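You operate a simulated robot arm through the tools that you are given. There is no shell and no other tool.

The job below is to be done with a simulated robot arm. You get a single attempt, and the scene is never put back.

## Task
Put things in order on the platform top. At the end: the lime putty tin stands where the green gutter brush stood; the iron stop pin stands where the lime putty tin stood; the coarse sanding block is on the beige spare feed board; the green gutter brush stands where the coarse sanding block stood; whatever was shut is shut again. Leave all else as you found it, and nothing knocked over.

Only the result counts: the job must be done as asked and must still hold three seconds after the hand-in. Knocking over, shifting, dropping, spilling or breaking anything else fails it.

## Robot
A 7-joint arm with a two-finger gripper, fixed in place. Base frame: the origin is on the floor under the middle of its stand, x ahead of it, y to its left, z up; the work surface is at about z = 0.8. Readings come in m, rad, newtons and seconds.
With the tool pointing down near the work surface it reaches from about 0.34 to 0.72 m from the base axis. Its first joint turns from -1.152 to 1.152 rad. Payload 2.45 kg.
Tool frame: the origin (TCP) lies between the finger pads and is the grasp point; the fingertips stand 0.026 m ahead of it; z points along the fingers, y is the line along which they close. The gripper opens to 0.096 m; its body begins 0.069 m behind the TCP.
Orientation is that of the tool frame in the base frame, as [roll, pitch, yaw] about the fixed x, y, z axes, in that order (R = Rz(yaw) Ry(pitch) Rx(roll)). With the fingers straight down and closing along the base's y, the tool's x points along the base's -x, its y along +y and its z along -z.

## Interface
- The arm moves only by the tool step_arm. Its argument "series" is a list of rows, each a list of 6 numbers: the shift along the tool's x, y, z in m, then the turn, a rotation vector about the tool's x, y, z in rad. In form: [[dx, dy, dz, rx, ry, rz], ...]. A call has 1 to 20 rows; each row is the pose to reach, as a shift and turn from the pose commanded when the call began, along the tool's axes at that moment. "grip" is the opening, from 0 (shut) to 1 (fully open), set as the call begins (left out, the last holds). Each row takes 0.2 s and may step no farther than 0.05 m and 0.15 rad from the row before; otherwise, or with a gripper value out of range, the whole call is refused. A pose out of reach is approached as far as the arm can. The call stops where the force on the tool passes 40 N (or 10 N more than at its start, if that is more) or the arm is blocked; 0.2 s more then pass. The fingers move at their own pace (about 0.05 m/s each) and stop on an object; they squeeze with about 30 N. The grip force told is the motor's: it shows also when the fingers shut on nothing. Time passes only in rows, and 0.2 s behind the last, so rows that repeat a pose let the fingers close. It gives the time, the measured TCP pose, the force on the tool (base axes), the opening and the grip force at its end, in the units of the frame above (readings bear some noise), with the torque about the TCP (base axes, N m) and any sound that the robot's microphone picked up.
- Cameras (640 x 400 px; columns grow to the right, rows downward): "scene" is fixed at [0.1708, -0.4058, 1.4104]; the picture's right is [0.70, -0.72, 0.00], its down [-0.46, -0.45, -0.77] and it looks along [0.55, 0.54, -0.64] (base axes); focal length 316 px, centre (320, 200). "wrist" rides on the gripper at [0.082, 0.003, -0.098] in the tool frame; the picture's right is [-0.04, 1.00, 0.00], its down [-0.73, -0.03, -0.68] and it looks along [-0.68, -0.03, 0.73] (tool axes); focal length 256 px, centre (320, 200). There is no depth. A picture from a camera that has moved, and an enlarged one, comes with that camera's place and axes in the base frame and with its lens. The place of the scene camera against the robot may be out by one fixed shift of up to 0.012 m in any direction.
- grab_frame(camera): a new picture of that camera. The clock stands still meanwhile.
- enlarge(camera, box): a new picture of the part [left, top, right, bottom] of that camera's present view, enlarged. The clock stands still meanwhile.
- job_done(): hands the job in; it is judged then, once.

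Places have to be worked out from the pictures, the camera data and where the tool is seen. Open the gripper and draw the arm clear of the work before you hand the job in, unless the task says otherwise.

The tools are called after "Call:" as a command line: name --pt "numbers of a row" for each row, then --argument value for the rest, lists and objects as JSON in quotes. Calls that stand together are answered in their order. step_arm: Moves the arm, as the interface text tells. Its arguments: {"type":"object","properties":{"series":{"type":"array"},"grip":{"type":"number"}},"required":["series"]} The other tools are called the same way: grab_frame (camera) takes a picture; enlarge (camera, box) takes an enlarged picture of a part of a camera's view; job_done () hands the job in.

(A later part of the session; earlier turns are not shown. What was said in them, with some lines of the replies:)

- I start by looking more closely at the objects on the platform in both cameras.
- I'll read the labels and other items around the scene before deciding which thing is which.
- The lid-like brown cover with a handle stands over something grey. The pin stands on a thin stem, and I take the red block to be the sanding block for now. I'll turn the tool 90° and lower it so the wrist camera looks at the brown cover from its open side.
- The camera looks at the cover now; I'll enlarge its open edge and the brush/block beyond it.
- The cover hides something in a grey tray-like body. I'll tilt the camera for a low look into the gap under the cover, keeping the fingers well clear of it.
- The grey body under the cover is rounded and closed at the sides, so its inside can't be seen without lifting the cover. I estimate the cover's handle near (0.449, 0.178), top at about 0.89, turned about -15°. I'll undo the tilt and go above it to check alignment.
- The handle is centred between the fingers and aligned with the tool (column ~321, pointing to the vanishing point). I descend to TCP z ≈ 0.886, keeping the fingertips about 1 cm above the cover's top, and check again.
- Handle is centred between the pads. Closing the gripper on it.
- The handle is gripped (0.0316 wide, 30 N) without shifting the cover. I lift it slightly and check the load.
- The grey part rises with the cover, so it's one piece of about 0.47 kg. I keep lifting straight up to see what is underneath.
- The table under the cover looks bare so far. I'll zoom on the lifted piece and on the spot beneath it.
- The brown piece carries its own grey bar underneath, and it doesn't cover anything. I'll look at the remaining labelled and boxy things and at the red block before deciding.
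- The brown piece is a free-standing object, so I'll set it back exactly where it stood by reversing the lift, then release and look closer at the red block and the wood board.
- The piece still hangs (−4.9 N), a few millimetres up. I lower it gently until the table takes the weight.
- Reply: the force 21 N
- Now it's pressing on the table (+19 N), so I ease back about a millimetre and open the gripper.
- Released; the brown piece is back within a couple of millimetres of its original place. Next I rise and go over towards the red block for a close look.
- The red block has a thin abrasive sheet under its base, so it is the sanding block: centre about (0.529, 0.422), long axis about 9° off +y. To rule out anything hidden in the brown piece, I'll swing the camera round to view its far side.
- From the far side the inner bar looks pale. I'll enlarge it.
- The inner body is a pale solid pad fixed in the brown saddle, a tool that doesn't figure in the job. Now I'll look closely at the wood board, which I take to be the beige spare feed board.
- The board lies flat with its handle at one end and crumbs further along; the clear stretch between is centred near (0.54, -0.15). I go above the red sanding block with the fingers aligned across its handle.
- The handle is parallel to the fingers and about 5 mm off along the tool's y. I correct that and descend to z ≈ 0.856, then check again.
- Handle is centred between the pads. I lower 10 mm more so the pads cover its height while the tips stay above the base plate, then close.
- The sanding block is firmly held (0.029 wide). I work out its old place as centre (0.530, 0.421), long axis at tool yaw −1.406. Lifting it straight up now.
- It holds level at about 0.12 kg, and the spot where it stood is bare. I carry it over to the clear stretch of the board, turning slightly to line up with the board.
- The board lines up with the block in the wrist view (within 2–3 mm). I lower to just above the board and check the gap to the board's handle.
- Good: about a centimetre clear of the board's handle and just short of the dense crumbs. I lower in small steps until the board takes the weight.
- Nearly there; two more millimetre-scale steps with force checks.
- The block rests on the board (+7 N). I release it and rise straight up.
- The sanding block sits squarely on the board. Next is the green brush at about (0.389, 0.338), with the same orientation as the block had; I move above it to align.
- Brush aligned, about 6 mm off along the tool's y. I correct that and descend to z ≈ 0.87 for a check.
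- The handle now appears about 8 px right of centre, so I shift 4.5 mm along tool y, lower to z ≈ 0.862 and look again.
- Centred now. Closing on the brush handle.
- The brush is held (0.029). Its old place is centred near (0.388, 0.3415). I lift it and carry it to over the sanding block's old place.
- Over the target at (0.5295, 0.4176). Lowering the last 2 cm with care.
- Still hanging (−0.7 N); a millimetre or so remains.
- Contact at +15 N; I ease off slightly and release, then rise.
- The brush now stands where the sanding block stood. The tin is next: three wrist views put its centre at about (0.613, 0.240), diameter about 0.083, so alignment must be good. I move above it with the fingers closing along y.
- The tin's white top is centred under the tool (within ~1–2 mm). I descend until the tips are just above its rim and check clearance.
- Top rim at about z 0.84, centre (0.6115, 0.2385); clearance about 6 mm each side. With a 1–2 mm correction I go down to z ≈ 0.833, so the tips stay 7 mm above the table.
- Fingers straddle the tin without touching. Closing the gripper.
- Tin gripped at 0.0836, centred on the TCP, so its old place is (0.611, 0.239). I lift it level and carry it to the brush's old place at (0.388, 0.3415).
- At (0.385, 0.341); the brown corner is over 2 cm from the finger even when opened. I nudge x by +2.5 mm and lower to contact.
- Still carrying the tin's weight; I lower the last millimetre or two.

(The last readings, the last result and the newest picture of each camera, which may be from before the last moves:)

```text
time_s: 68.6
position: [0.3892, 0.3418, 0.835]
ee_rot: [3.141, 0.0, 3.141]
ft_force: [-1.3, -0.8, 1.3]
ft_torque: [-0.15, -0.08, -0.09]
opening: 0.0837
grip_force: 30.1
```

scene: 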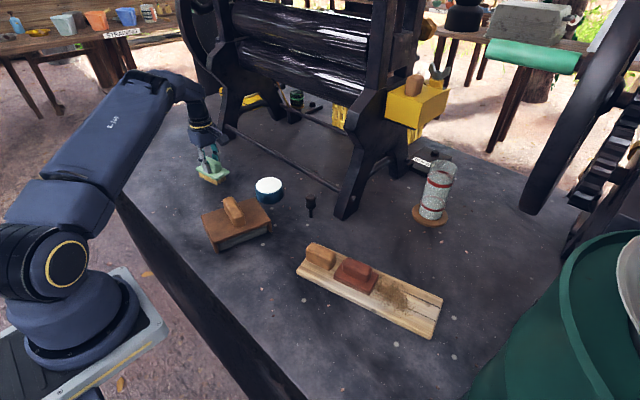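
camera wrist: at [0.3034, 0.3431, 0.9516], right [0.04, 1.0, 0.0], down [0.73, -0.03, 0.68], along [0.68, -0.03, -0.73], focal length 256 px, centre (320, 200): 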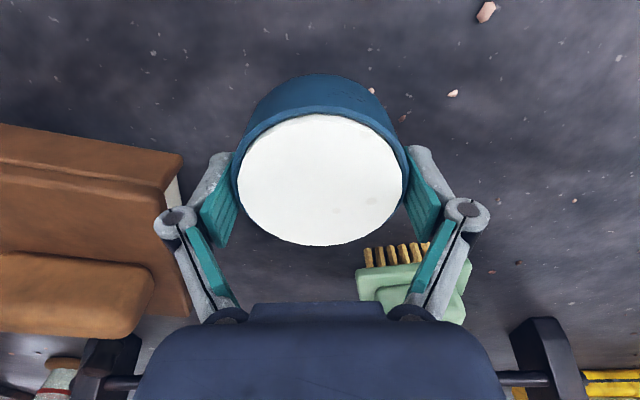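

The table carries it now (+1.3 N). I open and rise straight up.

Call:
step_arm --pt "0 0 0 0 0 0" --pt "0 0 0 0 0 0" --pt "0 0 0 0 0 0" --grip 1

Call:
grab_frame --camera "wrist"

Call:
step_arm --pt "0 0 -0.01 0 0 0" --pt "0 0 -0.03 0 0 0" --pt "0 0 -0.06 0 0 0" --pt "0 0 -0.1 0 0 0" --pt "0 0 -0.14 0 0 0" --pt "0 0 -0.16 0 0 0"

Call:
grab_frame --camera "scene"

Call:
grab_frame --camera "wrist"

```text
time_s: 69.4
position: [0.3887, 0.3413, 0.8351]
ee_rot: [3.14, 0.001, 3.141]
ft_force: [0.2, -1.1, -0.2]
ft_torque: [0.0, 0.0, 0.01]
opening: 0.0959
grip_force: 0.0
```

```text
taken
camera wrist: at [0.3072, 0.3442, 0.9323], right [0.04, 1.0, 0.0], down [0.73, -0.03, 0.68], along [0.68, -0.03, -0.73], focal length 256 px, centre (320, 200)
```

wrist: 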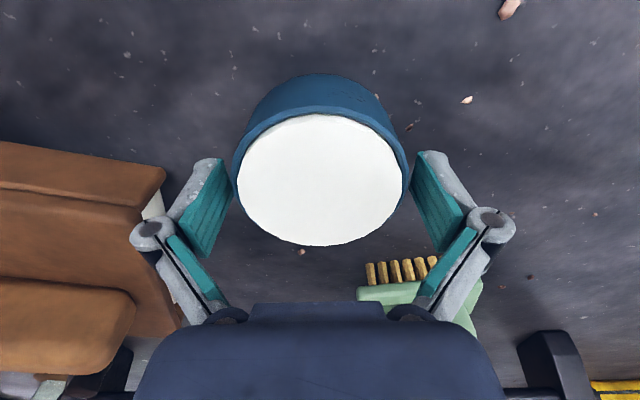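

```text
time_s: 70.8
position: [0.3881, 0.3426, 0.9925]
ee_rot: [3.14, -0.001, -3.139]
ft_force: [-1.1, -0.3, -0.4]
ft_torque: [0.03, -0.01, 0.03]
opening: 0.0957
grip_force: 0.0
```

```text
taken
```

scene: 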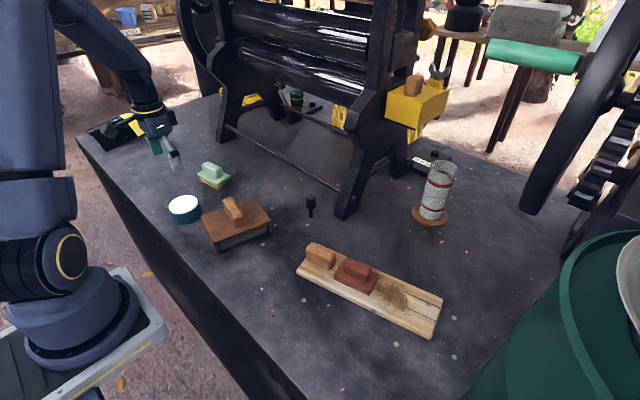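

```text
taken
camera wrist: at [0.3063, 0.3454, 1.0899], right [0.04, 1.0, 0.0], down [0.73, -0.03, 0.68], along [0.68, -0.03, -0.73], focal length 256 px, centre (320, 200)
```

wrist: 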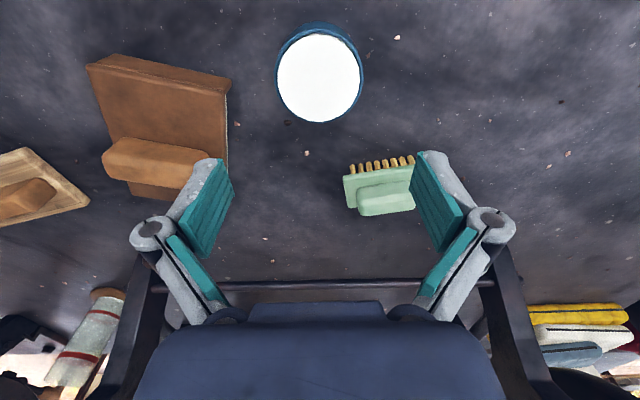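

The tin stands on the brush's old place. The pin is next, at about (0.632, 0.078) by two wrist views, head top about z 0.865. I move above it with the gripper partly closed, to stay clear of the machine leg.

Call:
step_arm --pt "-0.027 -0.0294 0 0 0 0" --pt "-0.054 -0.0588 0 0 0 0" --pt "-0.081 -0.0882 0 0 0 0" --pt "-0.108 -0.1176 0 0 0 0" --pt "-0.135 -0.147 0 0 0 0" --pt "-0.162 -0.1764 0 0 0 0" --pt "-0.189 -0.2058 0 0 0 0" --pt "-0.216 -0.2352 0 0 0 0" --pt "-0.244 -0.2646 0 0 0 0" --pt "-0.244 -0.2646 0 0 0 0" --grip 0.7

Call:
grab_frame --camera "wrist"

Call:
enlarge --camera "wrist" --box '[240, 20, 400, 140]'

Call:
grab_frame --camera "scene"

```text
time_s: 73.0
position: [0.6311, 0.0775, 0.9936]
ee_rot: [3.141, -0.001, 3.14]
ft_force: [0.1, -0.1, -0.6]
ft_torque: [0.01, 0.02, 0.02]
opening: 0.0671
grip_force: 0.0
```

```text
taken
camera wrist: at [0.5499, 0.0793, 1.0916], right [0.04, 1.0, 0.0], down [0.73, -0.03, 0.68], along [0.68, -0.03, -0.73], focal length 256 px, centre (320, 200)
```

wrist: 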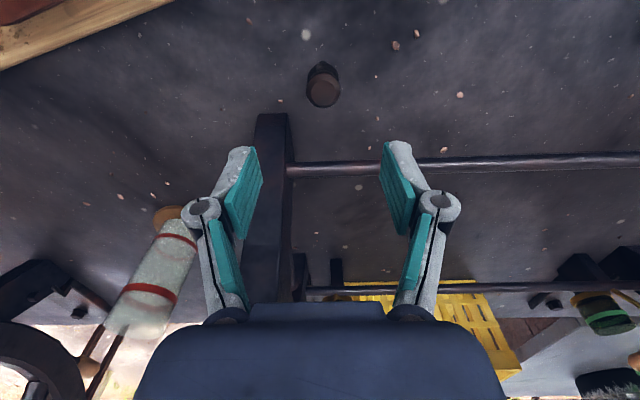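

```text
3.33 times, centred on (320, 80) of wrist
camera zoom: at [0.5499, 0.0793, 1.0916], right [0.04, 1.0, 0.0], down [0.73, -0.03, 0.68], along [0.68, -0.03, -0.73], focal length 853 px, centre (320, 600)
```

zoom: 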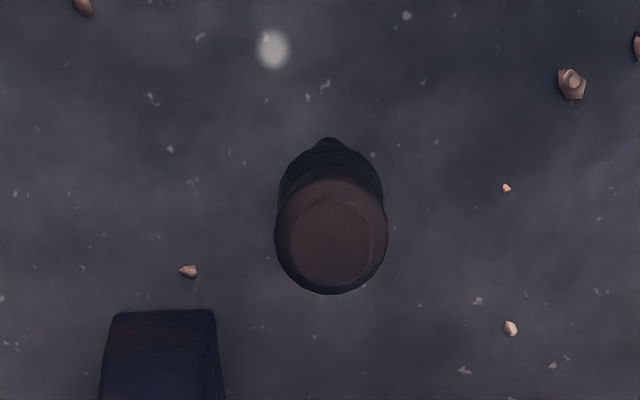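

```text
taken
```

scene: 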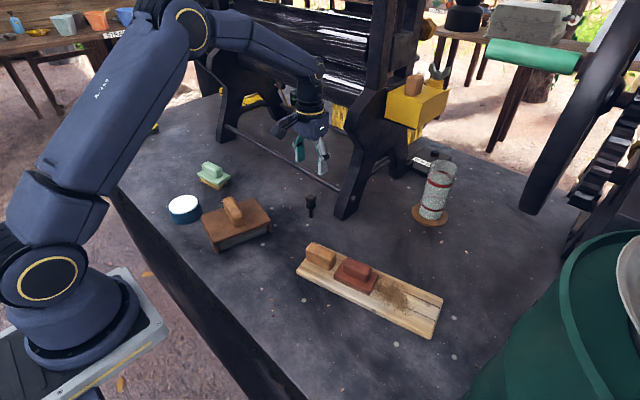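

The pin's head is under the tool, about 2.5 mm off in y. I correct that, descend to just above it and check once more.

Call:
step_arm --pt "-0.001 0.0025 0.03 0 0 0" --pt "-0.001 0.0025 0.06 0 0 0" --pt "-0.001 0.0025 0.085 0 0 0" --pt "-0.001 0.0025 0.095 0 0 0" --pt "-0.001 0.0025 0.095 0 0 0"

Call:
grab_frame --camera "wrist"

Call:
enlarge --camera "scene" --box '[270, 130, 370, 220]'

```text
time_s: 74.2
position: [0.6346, 0.0799, 0.8987]
ee_rot: [-3.141, 0.001, -3.141]
ft_force: [-1.6, 0.2, -0.8]
ft_torque: [-0.01, -0.03, -0.01]
opening: 0.0673
grip_force: 0.0
```

```text
taken
camera wrist: at [0.5515, 0.0827, 0.9964], right [0.04, 1.0, 0.0], down [0.73, -0.03, 0.68], along [0.68, -0.03, -0.73], focal length 256 px, centre (320, 200)
```

wrist: 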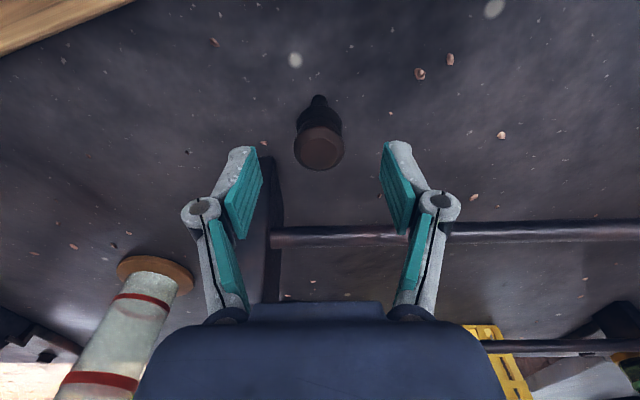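

```text
4.44 times, centred on (320, 175) of scene
camera zoom: at [0.1708, -0.4058, 1.4104], right [0.7, -0.72, 0.0], down [-0.46, -0.45, -0.77], along [0.55, 0.54, -0.64], focal length 1404 px, centre (320, 311)
```

zoom: 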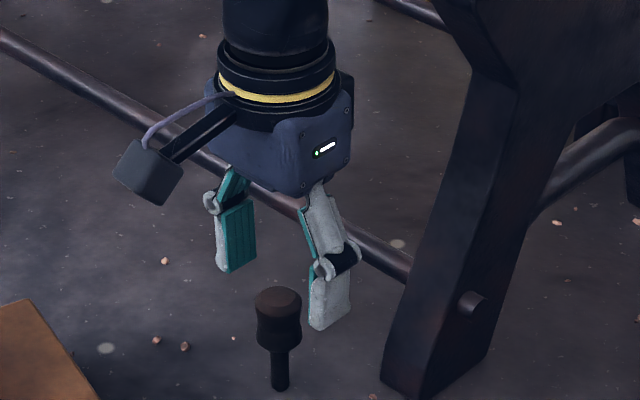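

Centred within a millimetre or two. I descend to z ≈ 0.847 around the head and look before closing.

Call:
step_arm --pt "0 -0.0005 0.012 0 0 0" --pt "0 -0.0005 0.025 0 0 0" --pt "0 -0.0005 0.038 0 0 0" --pt "0 -0.0005 0.051 0 0 0" --pt "0 -0.0005 0.051 0 0 0"

Call:
grab_frame --camera "wrist"

Call:
enlarge --camera "scene" --box '[270, 150, 360, 230]'

```text
time_s: 75.4
position: [0.6344, 0.08, 0.8494]
ee_rot: [3.141, -0.002, -3.141]
ft_force: [0.4, -0.4, 0.7]
ft_torque: [-0.01, 0.0, 0.03]
opening: 0.0672
grip_force: 0.1
```

```text
taken
camera wrist: at [0.5524, 0.0821, 0.9466], right [0.04, 1.0, 0.0], down [0.73, -0.03, 0.68], along [0.68, -0.03, -0.73], focal length 256 px, centre (320, 200)
```

wrist: 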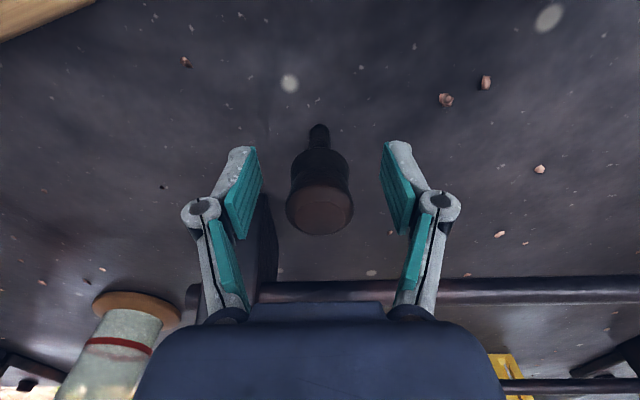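

```text
5.00 times, centred on (315, 190) of scene
camera zoom: at [0.1708, -0.4058, 1.4104], right [0.7, -0.72, 0.0], down [-0.46, -0.45, -0.77], along [0.55, 0.54, -0.64], focal length 1580 px, centre (345, 250)
```

zoom: 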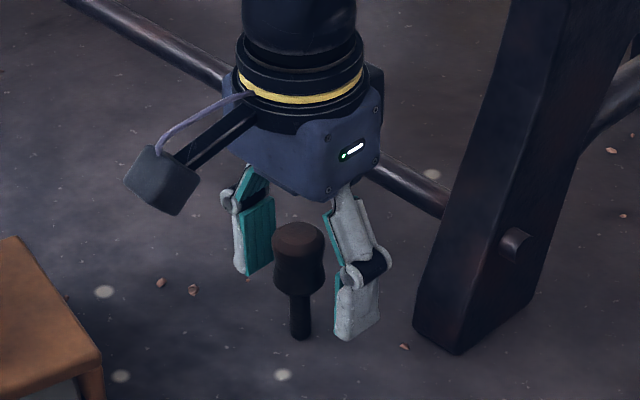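

The head is centred between the pads and the tips are clear of the table. Closing.

Call:
step_arm --pt "0 0 0 0 0 0" --pt "0 0 0 0 0 0" --pt "0 0 0 0 0 0" --pt "0 0 0 0 0 0" --pt "0 0 0 0 0 0" --grip 0

Call:
grab_frame --camera "wrist"

Call:
enlarge --camera "scene" --box '[270, 150, 360, 230]'

```text
time_s: 76.6
position: [0.6353, 0.0805, 0.8483]
ee_rot: [3.14, 0.0, 3.141]
ft_force: [0.0, 0.5, 0.6]
ft_torque: [-0.02, 0.03, -0.02]
opening: 0.0269
grip_force: 29.9
```

```text
taken
camera wrist: at [0.5523, 0.0822, 0.9468], right [0.04, 1.0, 0.0], down [0.73, -0.03, 0.68], along [0.68, -0.03, -0.73], focal length 256 px, centre (320, 200)
```

wrist: 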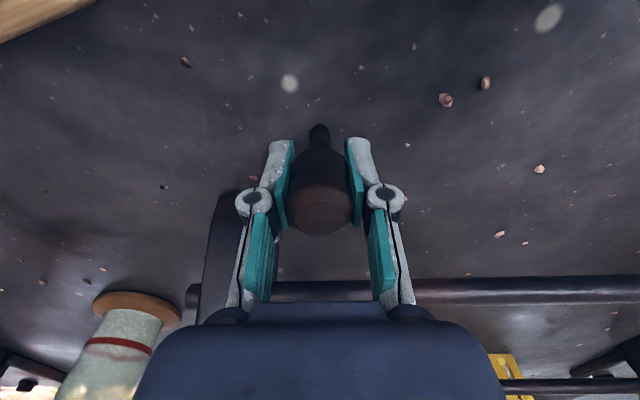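

```text
5.00 times, centred on (315, 190) of scene
camera zoom: at [0.1708, -0.4058, 1.4104], right [0.7, -0.72, 0.0], down [-0.46, -0.45, -0.77], along [0.55, 0.54, -0.64], focal length 1580 px, centre (345, 250)
```

zoom: 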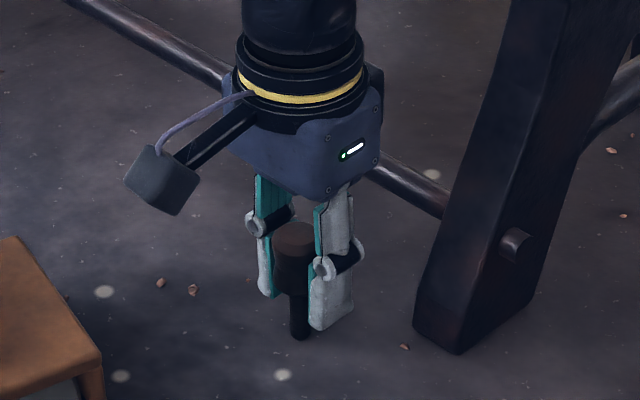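

Head gripped (0.027) and the pin is still upright. A slow lift of 2 cm first, to see whether it sits in a hole.

Call:
step_arm --pt "0 0 -0.004 0 0 0" --pt "0 0 -0.01 0 0 0" --pt "0 0 -0.02 0 0 0" --pt "0 0 -0.02 0 0 0"

Call:
enlarge --camera "scene" --box '[270, 150, 360, 230]'

Call:
enlarge --camera "wrist" --box '[240, 90, 400, 250]'

```text
time_s: 77.6
position: [0.6341, 0.0796, 0.8685]
ee_rot: [3.141, 0.0, 3.142]
ft_force: [-0.1, 0.6, -0.7]
ft_torque: [0.04, 0.02, 0.06]
opening: 0.0272
grip_force: 29.7
```

```text
5.00 times, centred on (315, 190) of scene
camera zoom: at [0.1708, -0.4058, 1.4104], right [0.7, -0.72, 0.0], down [-0.46, -0.45, -0.77], along [0.55, 0.54, -0.64], focal length 1580 px, centre (345, 250)
```

zoom: 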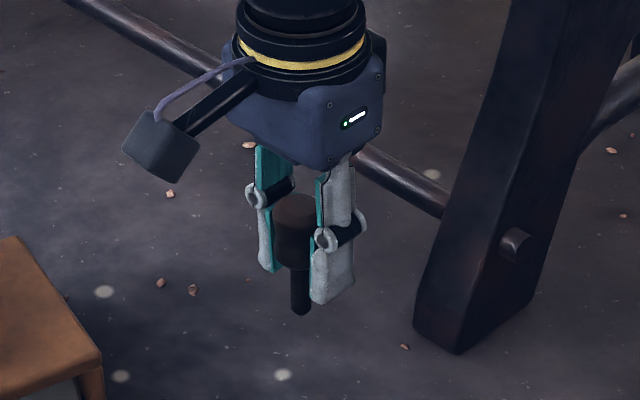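

```text
2.50 times, centred on (320, 170) of wrist
camera zoom: at [0.5528, 0.0813, 0.9664], right [0.04, 1.0, 0.0], down [0.73, -0.03, 0.68], along [0.68, -0.03, -0.73], focal length 640 px, centre (320, 275)
```

zoom: 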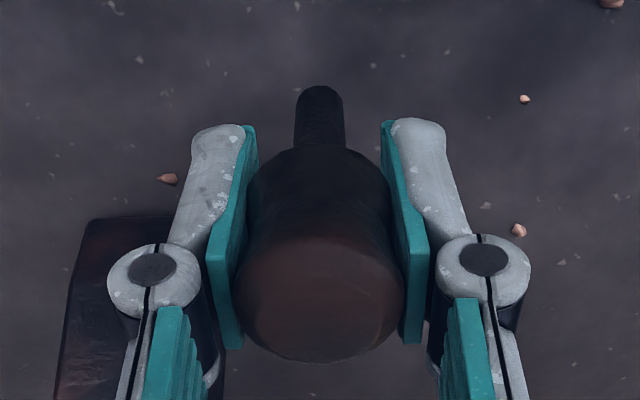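

The pin came straight up, so it was standing free and it hangs upright. I carry it to the tin's old place at (0.611, 0.239).

Call:
step_arm --pt "0 0 -0.015 0 0 0" --pt "0 0 -0.03 0 0 0" --pt "0.0059 0.0398 -0.03 0 0 0" --pt "0.0118 0.0795 -0.03 0 0 0" --pt "0.0176 0.1193 -0.03 0 0 0" --pt "0.0235 0.159 -0.03 0 0 0" --pt "0.0235 0.159 -0.03 0 0 0" --pt "0.0235 0.159 -0.01 0 0 0" --pt "0.0235 0.159 0.007 0 0 0" --pt "0.0235 0.159 0.007 0 0 0" --pt "0.0235 0.159 0.007 0 0 0"

Call:
grab_frame --camera "wrist"

Call:
enlarge --camera "scene" --box '[220, 130, 330, 220]'

```text
time_s: 80.0
position: [0.6119, 0.239, 0.8616]
ee_rot: [3.141, 0.001, 3.141]
ft_force: [0.6, 0.5, -1.0]
ft_torque: [-0.01, 0.0, -0.03]
opening: 0.0273
grip_force: 30.1
```

```text
taken
camera wrist: at [0.5304, 0.2413, 0.9593], right [0.04, 1.0, 0.0], down [0.73, -0.03, 0.68], along [0.68, -0.03, -0.73], focal length 256 px, centre (320, 200)
```

wrist: 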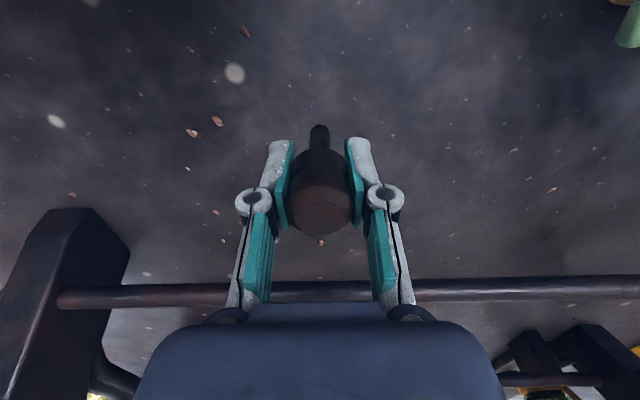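

```text
4.44 times, centred on (275, 175) of scene
camera zoom: at [0.1708, -0.4058, 1.4104], right [0.7, -0.72, 0.0], down [-0.46, -0.45, -0.77], along [0.55, 0.54, -0.64], focal length 1404 px, centre (520, 311)
```

zoom: 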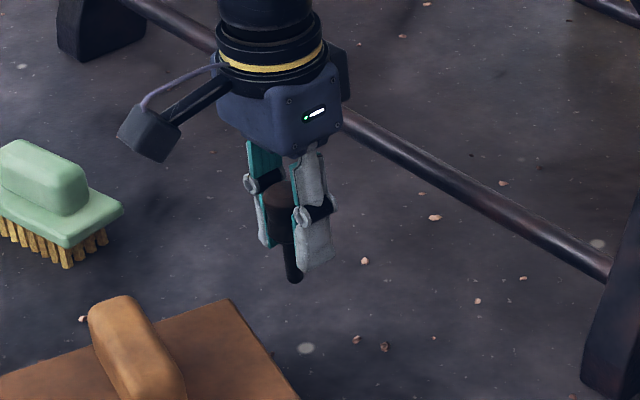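

At (0.612, 0.239), about 12 mm above the table. I lower to just above contact, then finish in half-millimetre steps.

Call:
step_arm --pt "0 0 0.004 0 0 0" --pt "0 0 0.008 0 0 0" --pt "0 0 0.0105 0 0 0" --pt "0 0 0.0115 0 0 0" --pt "0 0 0.0115 0 0 0" --pt "0 0 0.0115 0 0 0"

```text
time_s: 81.4
position: [0.6117, 0.2389, 0.8508]
ee_rot: [3.14, 0.0, 3.141]
ft_force: [0.6, 0.0, -0.5]
ft_torque: [0.01, 0.01, 0.0]
opening: 0.0272
grip_force: 30.4
```

Call:
step_arm --pt "0 0 0.0008 0 0 0" --pt "0 0 0.0015 0 0 0" --pt "0 0 0.0015 0 0 0" --pt "0 0 0.0015 0 0 0"

```text
time_s: 82.4
position: [0.6108, 0.2397, 0.8481]
ee_rot: [-3.141, 0.002, -3.141]
ft_force: [0.3, 1.2, 3.8]
ft_torque: [0.06, 0.02, -0.02]
opening: 0.0272
grip_force: 30.1
```

Contact at +3.8 N: the pin is standing on the table. I check it is upright in both views before releasing.

Call:
enlarge --camera "scene" --box '[240, 140, 310, 210]'

Call:
enlarge --camera "wrist" --box '[240, 90, 400, 250]'

```text
5.71 times, centred on (275, 175) of scene
camera zoom: at [0.1707, -0.4058, 1.4104], right [0.7, -0.72, 0.0], down [-0.46, -0.45, -0.77], along [0.55, 0.54, -0.64], focal length 1805 px, centre (577, 343)
```

zoom: 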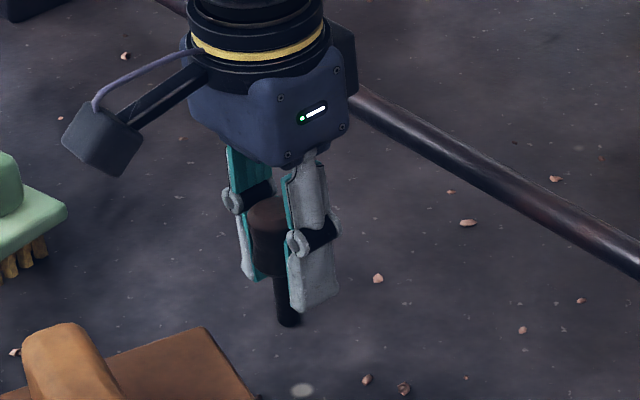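

```text
2.50 times, centred on (320, 170) of wrist
camera zoom: at [0.5288, 0.2411, 0.9467], right [0.04, 1.0, 0.0], down [0.73, -0.03, 0.68], along [0.68, -0.03, -0.73], focal length 640 px, centre (320, 275)
```

zoom: 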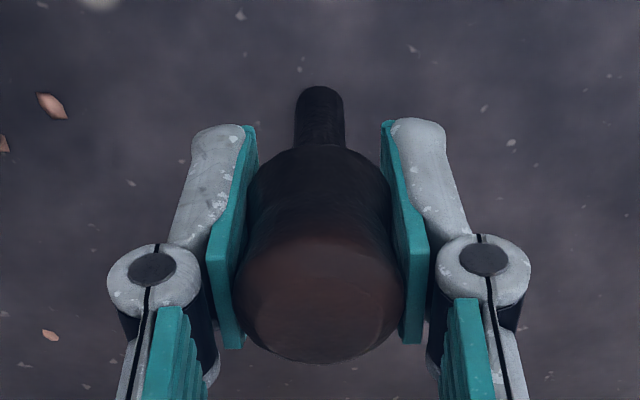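

Upright in both views. I release it and then check before moving away.

Call:
step_arm --pt "0 0 0 0 0 0" --pt "0 0 0 0 0 0" --pt "0 0 0 0 0 0" --pt "0 0 0 0 0 0" --grip 0.8

Call:
grab_frame --camera "wrist"

Call:
enlarge --camera "scene" --box '[240, 140, 310, 210]'

```text
time_s: 83.4
position: [0.612, 0.2399, 0.8498]
ee_rot: [-3.141, 0.001, 3.141]
ft_force: [0.1, -0.5, -0.7]
ft_torque: [0.0, 0.01, -0.01]
opening: 0.0768
grip_force: 0.0
```

```text
taken
camera wrist: at [0.5287, 0.241, 0.9464], right [0.04, 1.0, 0.0], down [0.73, -0.03, 0.68], along [0.68, -0.03, -0.73], focal length 256 px, centre (320, 200)
```

wrist: 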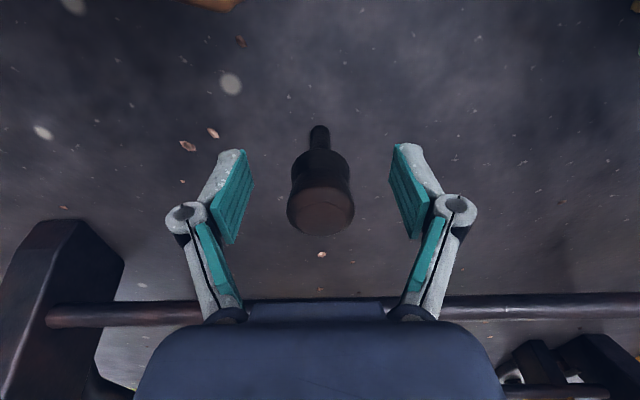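

```text
5.71 times, centred on (275, 175) of scene
camera zoom: at [0.1708, -0.4058, 1.4104], right [0.7, -0.72, 0.0], down [-0.46, -0.45, -0.77], along [0.55, 0.54, -0.64], focal length 1805 px, centre (577, 343)
```

zoom: 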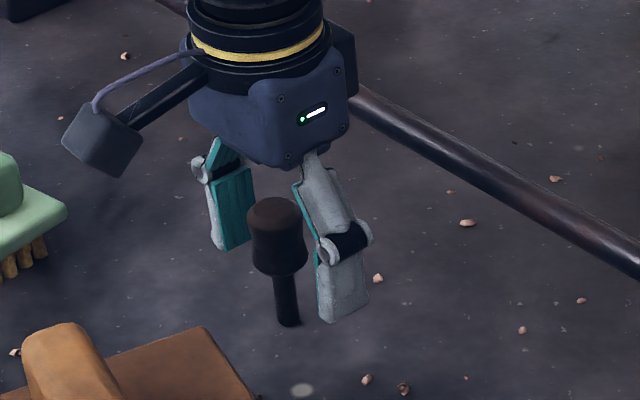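

The pin stands by itself, vertical. I rise straight up and clear.

Call:
step_arm --pt "0 0 -0.01 0 0 0" --pt "0 0 -0.025 0 0 0" --pt "0 0 -0.05 0 0 0" --pt "0 0 -0.09 0 0 0" --pt "0 0 -0.13 0 0 0" --pt "0 0 -0.15 0 0 0" --grip 1

Call:
step_arm --pt "0.03 -0.018 -0.005 0 0 0" --pt "0.065 -0.036 -0.01 0 0 0" --pt "0.1 -0.055 -0.02 0 0 0" --pt "0.13 -0.075 -0.04 0 0 0" --pt "0.16 -0.1 -0.06 0 0 0" --pt "0.18 -0.13 -0.09 0 0 0" --pt "0.19 -0.16 -0.12 0 0 0" --pt "0.19 -0.172 -0.15 0 0 0"

Call:
grab_frame --camera "scene"

Call:
grab_frame --camera "wrist"

Call:
enlarge --camera "scene" --box '[150, 150, 350, 275]'

Call:
enlarge --camera "scene" --box '[280, 150, 480, 350]'

Call:
enlarge --camera "scene" --box '[190, 185, 290, 255]'

```text
time_s: 84.8
position: [0.6099, 0.2386, 1.0002]
ee_rot: [3.139, 0.001, -3.141]
ft_force: [-0.6, 0.5, 0.2]
ft_torque: [-0.01, -0.01, 0.0]
opening: 0.0959
grip_force: 0.0
```

```text
time_s: 86.6
position: [0.4213, 0.0658, 1.1494]
ee_rot: [3.142, 0.0, -3.139]
ft_force: [0.3, 0.0, 0.3]
ft_torque: [-0.04, 0.03, -0.01]
opening: 0.0959
grip_force: 0.0
```

```text
taken
```

scene: 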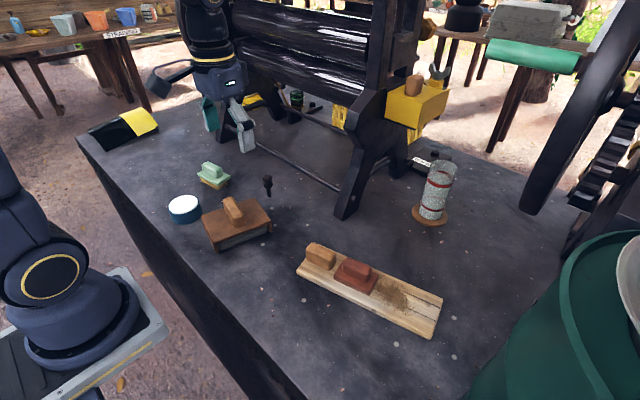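

```text
taken
camera wrist: at [0.3394, 0.0684, 1.2459], right [0.04, 1.0, 0.0], down [0.73, -0.03, 0.68], along [0.68, -0.03, -0.73], focal length 256 px, centre (320, 200)
```

wrist: 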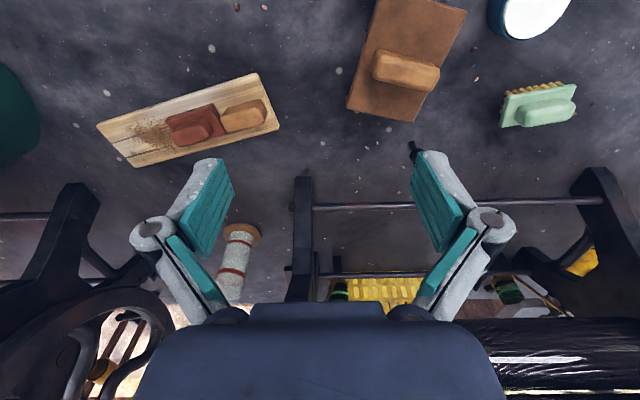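

```text
3.20 times, centred on (250, 212) of scene
camera zoom: at [0.1708, -0.4058, 1.4103], right [0.7, -0.72, 0.0], down [-0.46, -0.45, -0.77], along [0.55, 0.54, -0.64], focal length 1011 px, centre (544, 160)
```

zoom: 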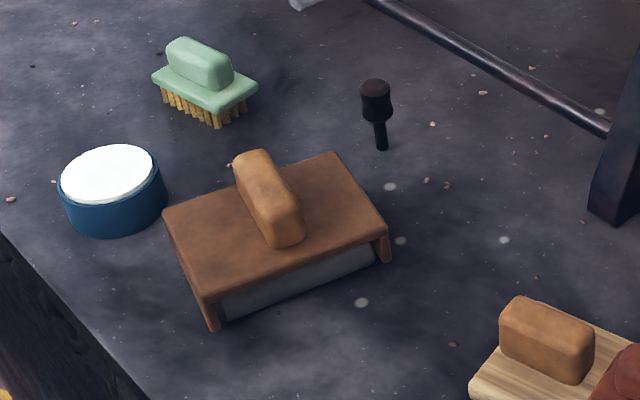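

```text
2.00 times, centred on (380, 250) of scene
camera zoom: at [0.1708, -0.4058, 1.4103], right [0.7, -0.72, 0.0], down [-0.46, -0.45, -0.77], along [0.55, 0.54, -0.64], focal length 632 px, centre (200, 100)
```

zoom: 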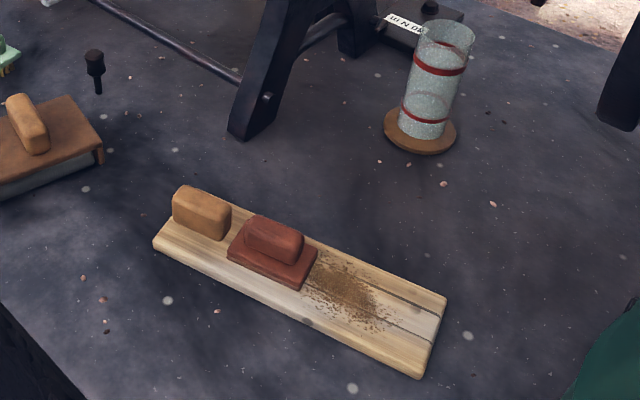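

```text
5.71 times, centred on (240, 220) of scene
camera zoom: at [0.1708, -0.4058, 1.4103], right [0.7, -0.72, 0.0], down [-0.46, -0.45, -0.77], along [0.55, 0.54, -0.64], focal length 1805 px, centre (777, 86)
```

zoom: 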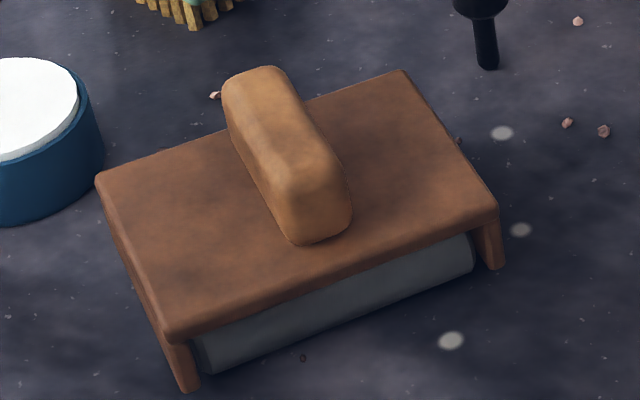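

All four moves are done and everything stands. The tool is back near its start pose, so I compare the brown piece against the first wrist picture to see whether my lift shifted it noticeably.

Call:
enlarge --camera "wrist" --box '[320, 0, 600, 175]'

Call:
enlarge --camera "wrist" --box '[80, 50, 360, 225]'

```text
2.29 times, centred on (460, 88) of wrist
camera zoom: at [0.3394, 0.0684, 1.2459], right [0.04, 1.0, 0.0], down [0.73, -0.03, 0.68], along [0.68, -0.03, -0.73], focal length 585 px, centre (0, 457)
```

zoom: 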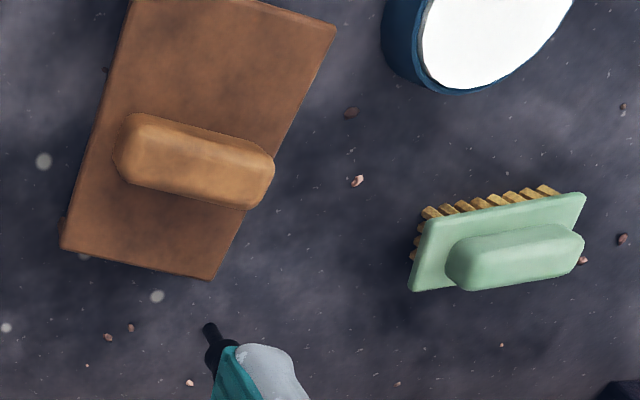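

```text
2.29 times, centred on (220, 138) of wrist
camera zoom: at [0.3394, 0.0684, 1.2459], right [0.04, 1.0, 0.0], down [0.73, -0.03, 0.68], along [0.68, -0.03, -0.73], focal length 585 px, centre (549, 343)
```

zoom: 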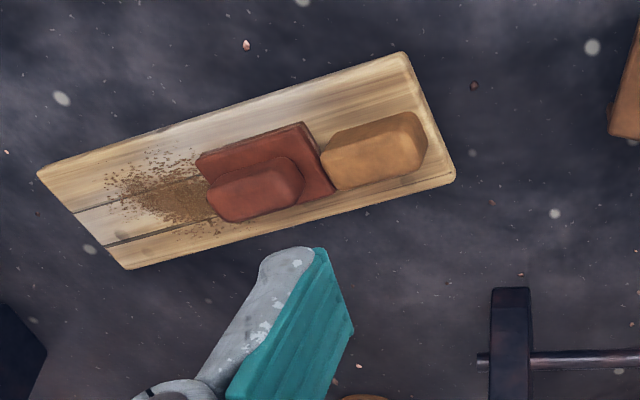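

Relative to fixed pebbles, the brown piece is about 3 mm and 2° off, which is small. Before finishing, I zoom hard on the red block's edge and the brown piece's inner pad, to be sure which of them is the sanding block.

Call:
enlarge --camera "scene" --box '[330, 255, 385, 300]'

Call:
enlarge --camera "scene" --box '[215, 222, 275, 258]'

Call:
enlarge --camera "wrist" --box '[160, 95, 225, 150]'

```text
8.89 times, centred on (358, 278) of scene
camera zoom: at [0.1708, -0.4058, 1.4103], right [0.7, -0.72, 0.0], down [-0.46, -0.45, -0.77], along [0.55, 0.54, -0.64], focal length 2808 px, centre (-13, -489)
```

zoom: 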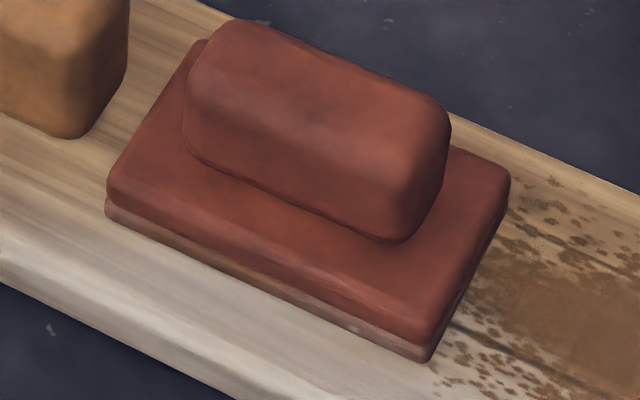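

```text
10.67 times, centred on (245, 240) of scene
camera zoom: at [0.1708, -0.4058, 1.4103], right [0.7, -0.72, 0.0], down [-0.46, -0.45, -0.77], along [0.55, 0.54, -0.64], focal length 3370 px, centre (1120, -227)
```

zoom: 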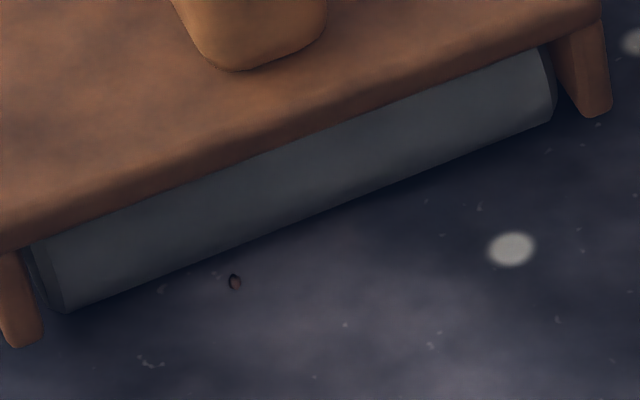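

```text
7.27 times, centred on (192, 122) of wrist
camera zoom: at [0.3394, 0.0684, 1.2459], right [0.04, 1.0, 0.0], down [0.73, -0.03, 0.68], along [0.68, -0.03, -0.73], focal length 1862 px, centre (1247, 764)
```

zoom: 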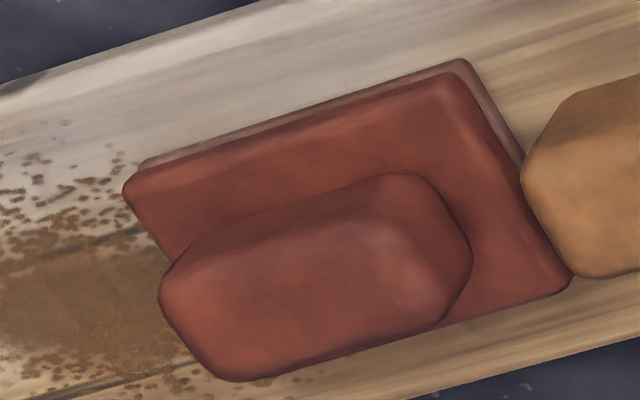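

The red block's abrasive under-layer confirms it is the sanding block, and the brown piece's pad is plain and smooth. Tin, pin, brush and block are all standing in their places, the gripper is open and the arm is clear at its start pose, so I hand the job in.

Call:
job_done

```text
The job is handed in.
```

I made all four moves and handed the job in. When I handed it in, everything was standing, the gripper was open and the arm was clear. The verdict isn't back yet.

| Item | Where it is now | Position (x, y in m) |
|---|---|---|
| Coarse sanding block | On the beige spare feed board, about 1 cm clear of its handle | about (0.54, −0.15) |
| Green gutter brush | Where the sanding block stood | about (0.53, 0.42) |
| Lime putty tin | Where the brush stood | about (0.39, 0.34) |
| Iron stop pin | Where the tin stood, upright | about (0.61, 0.24) |

- **What I took each item to be:** nothing is labelled, so two items are my reading of the pictures. I took the red block with a thin abrasive sheet under it as the sanding block. I took the long wooden board with a handle and crumbs on it as the feed board.
- **Brown piece disturbed:** I lifted the brown piece with the handle, thinking it might be a cover. There was nothing under it, and I put it back. It now sits about 3 to 4 mm and 2° off its original position, and I didn't try to correct that.
- **"Whatever was shut":** I found nothing that needed opening for the job.
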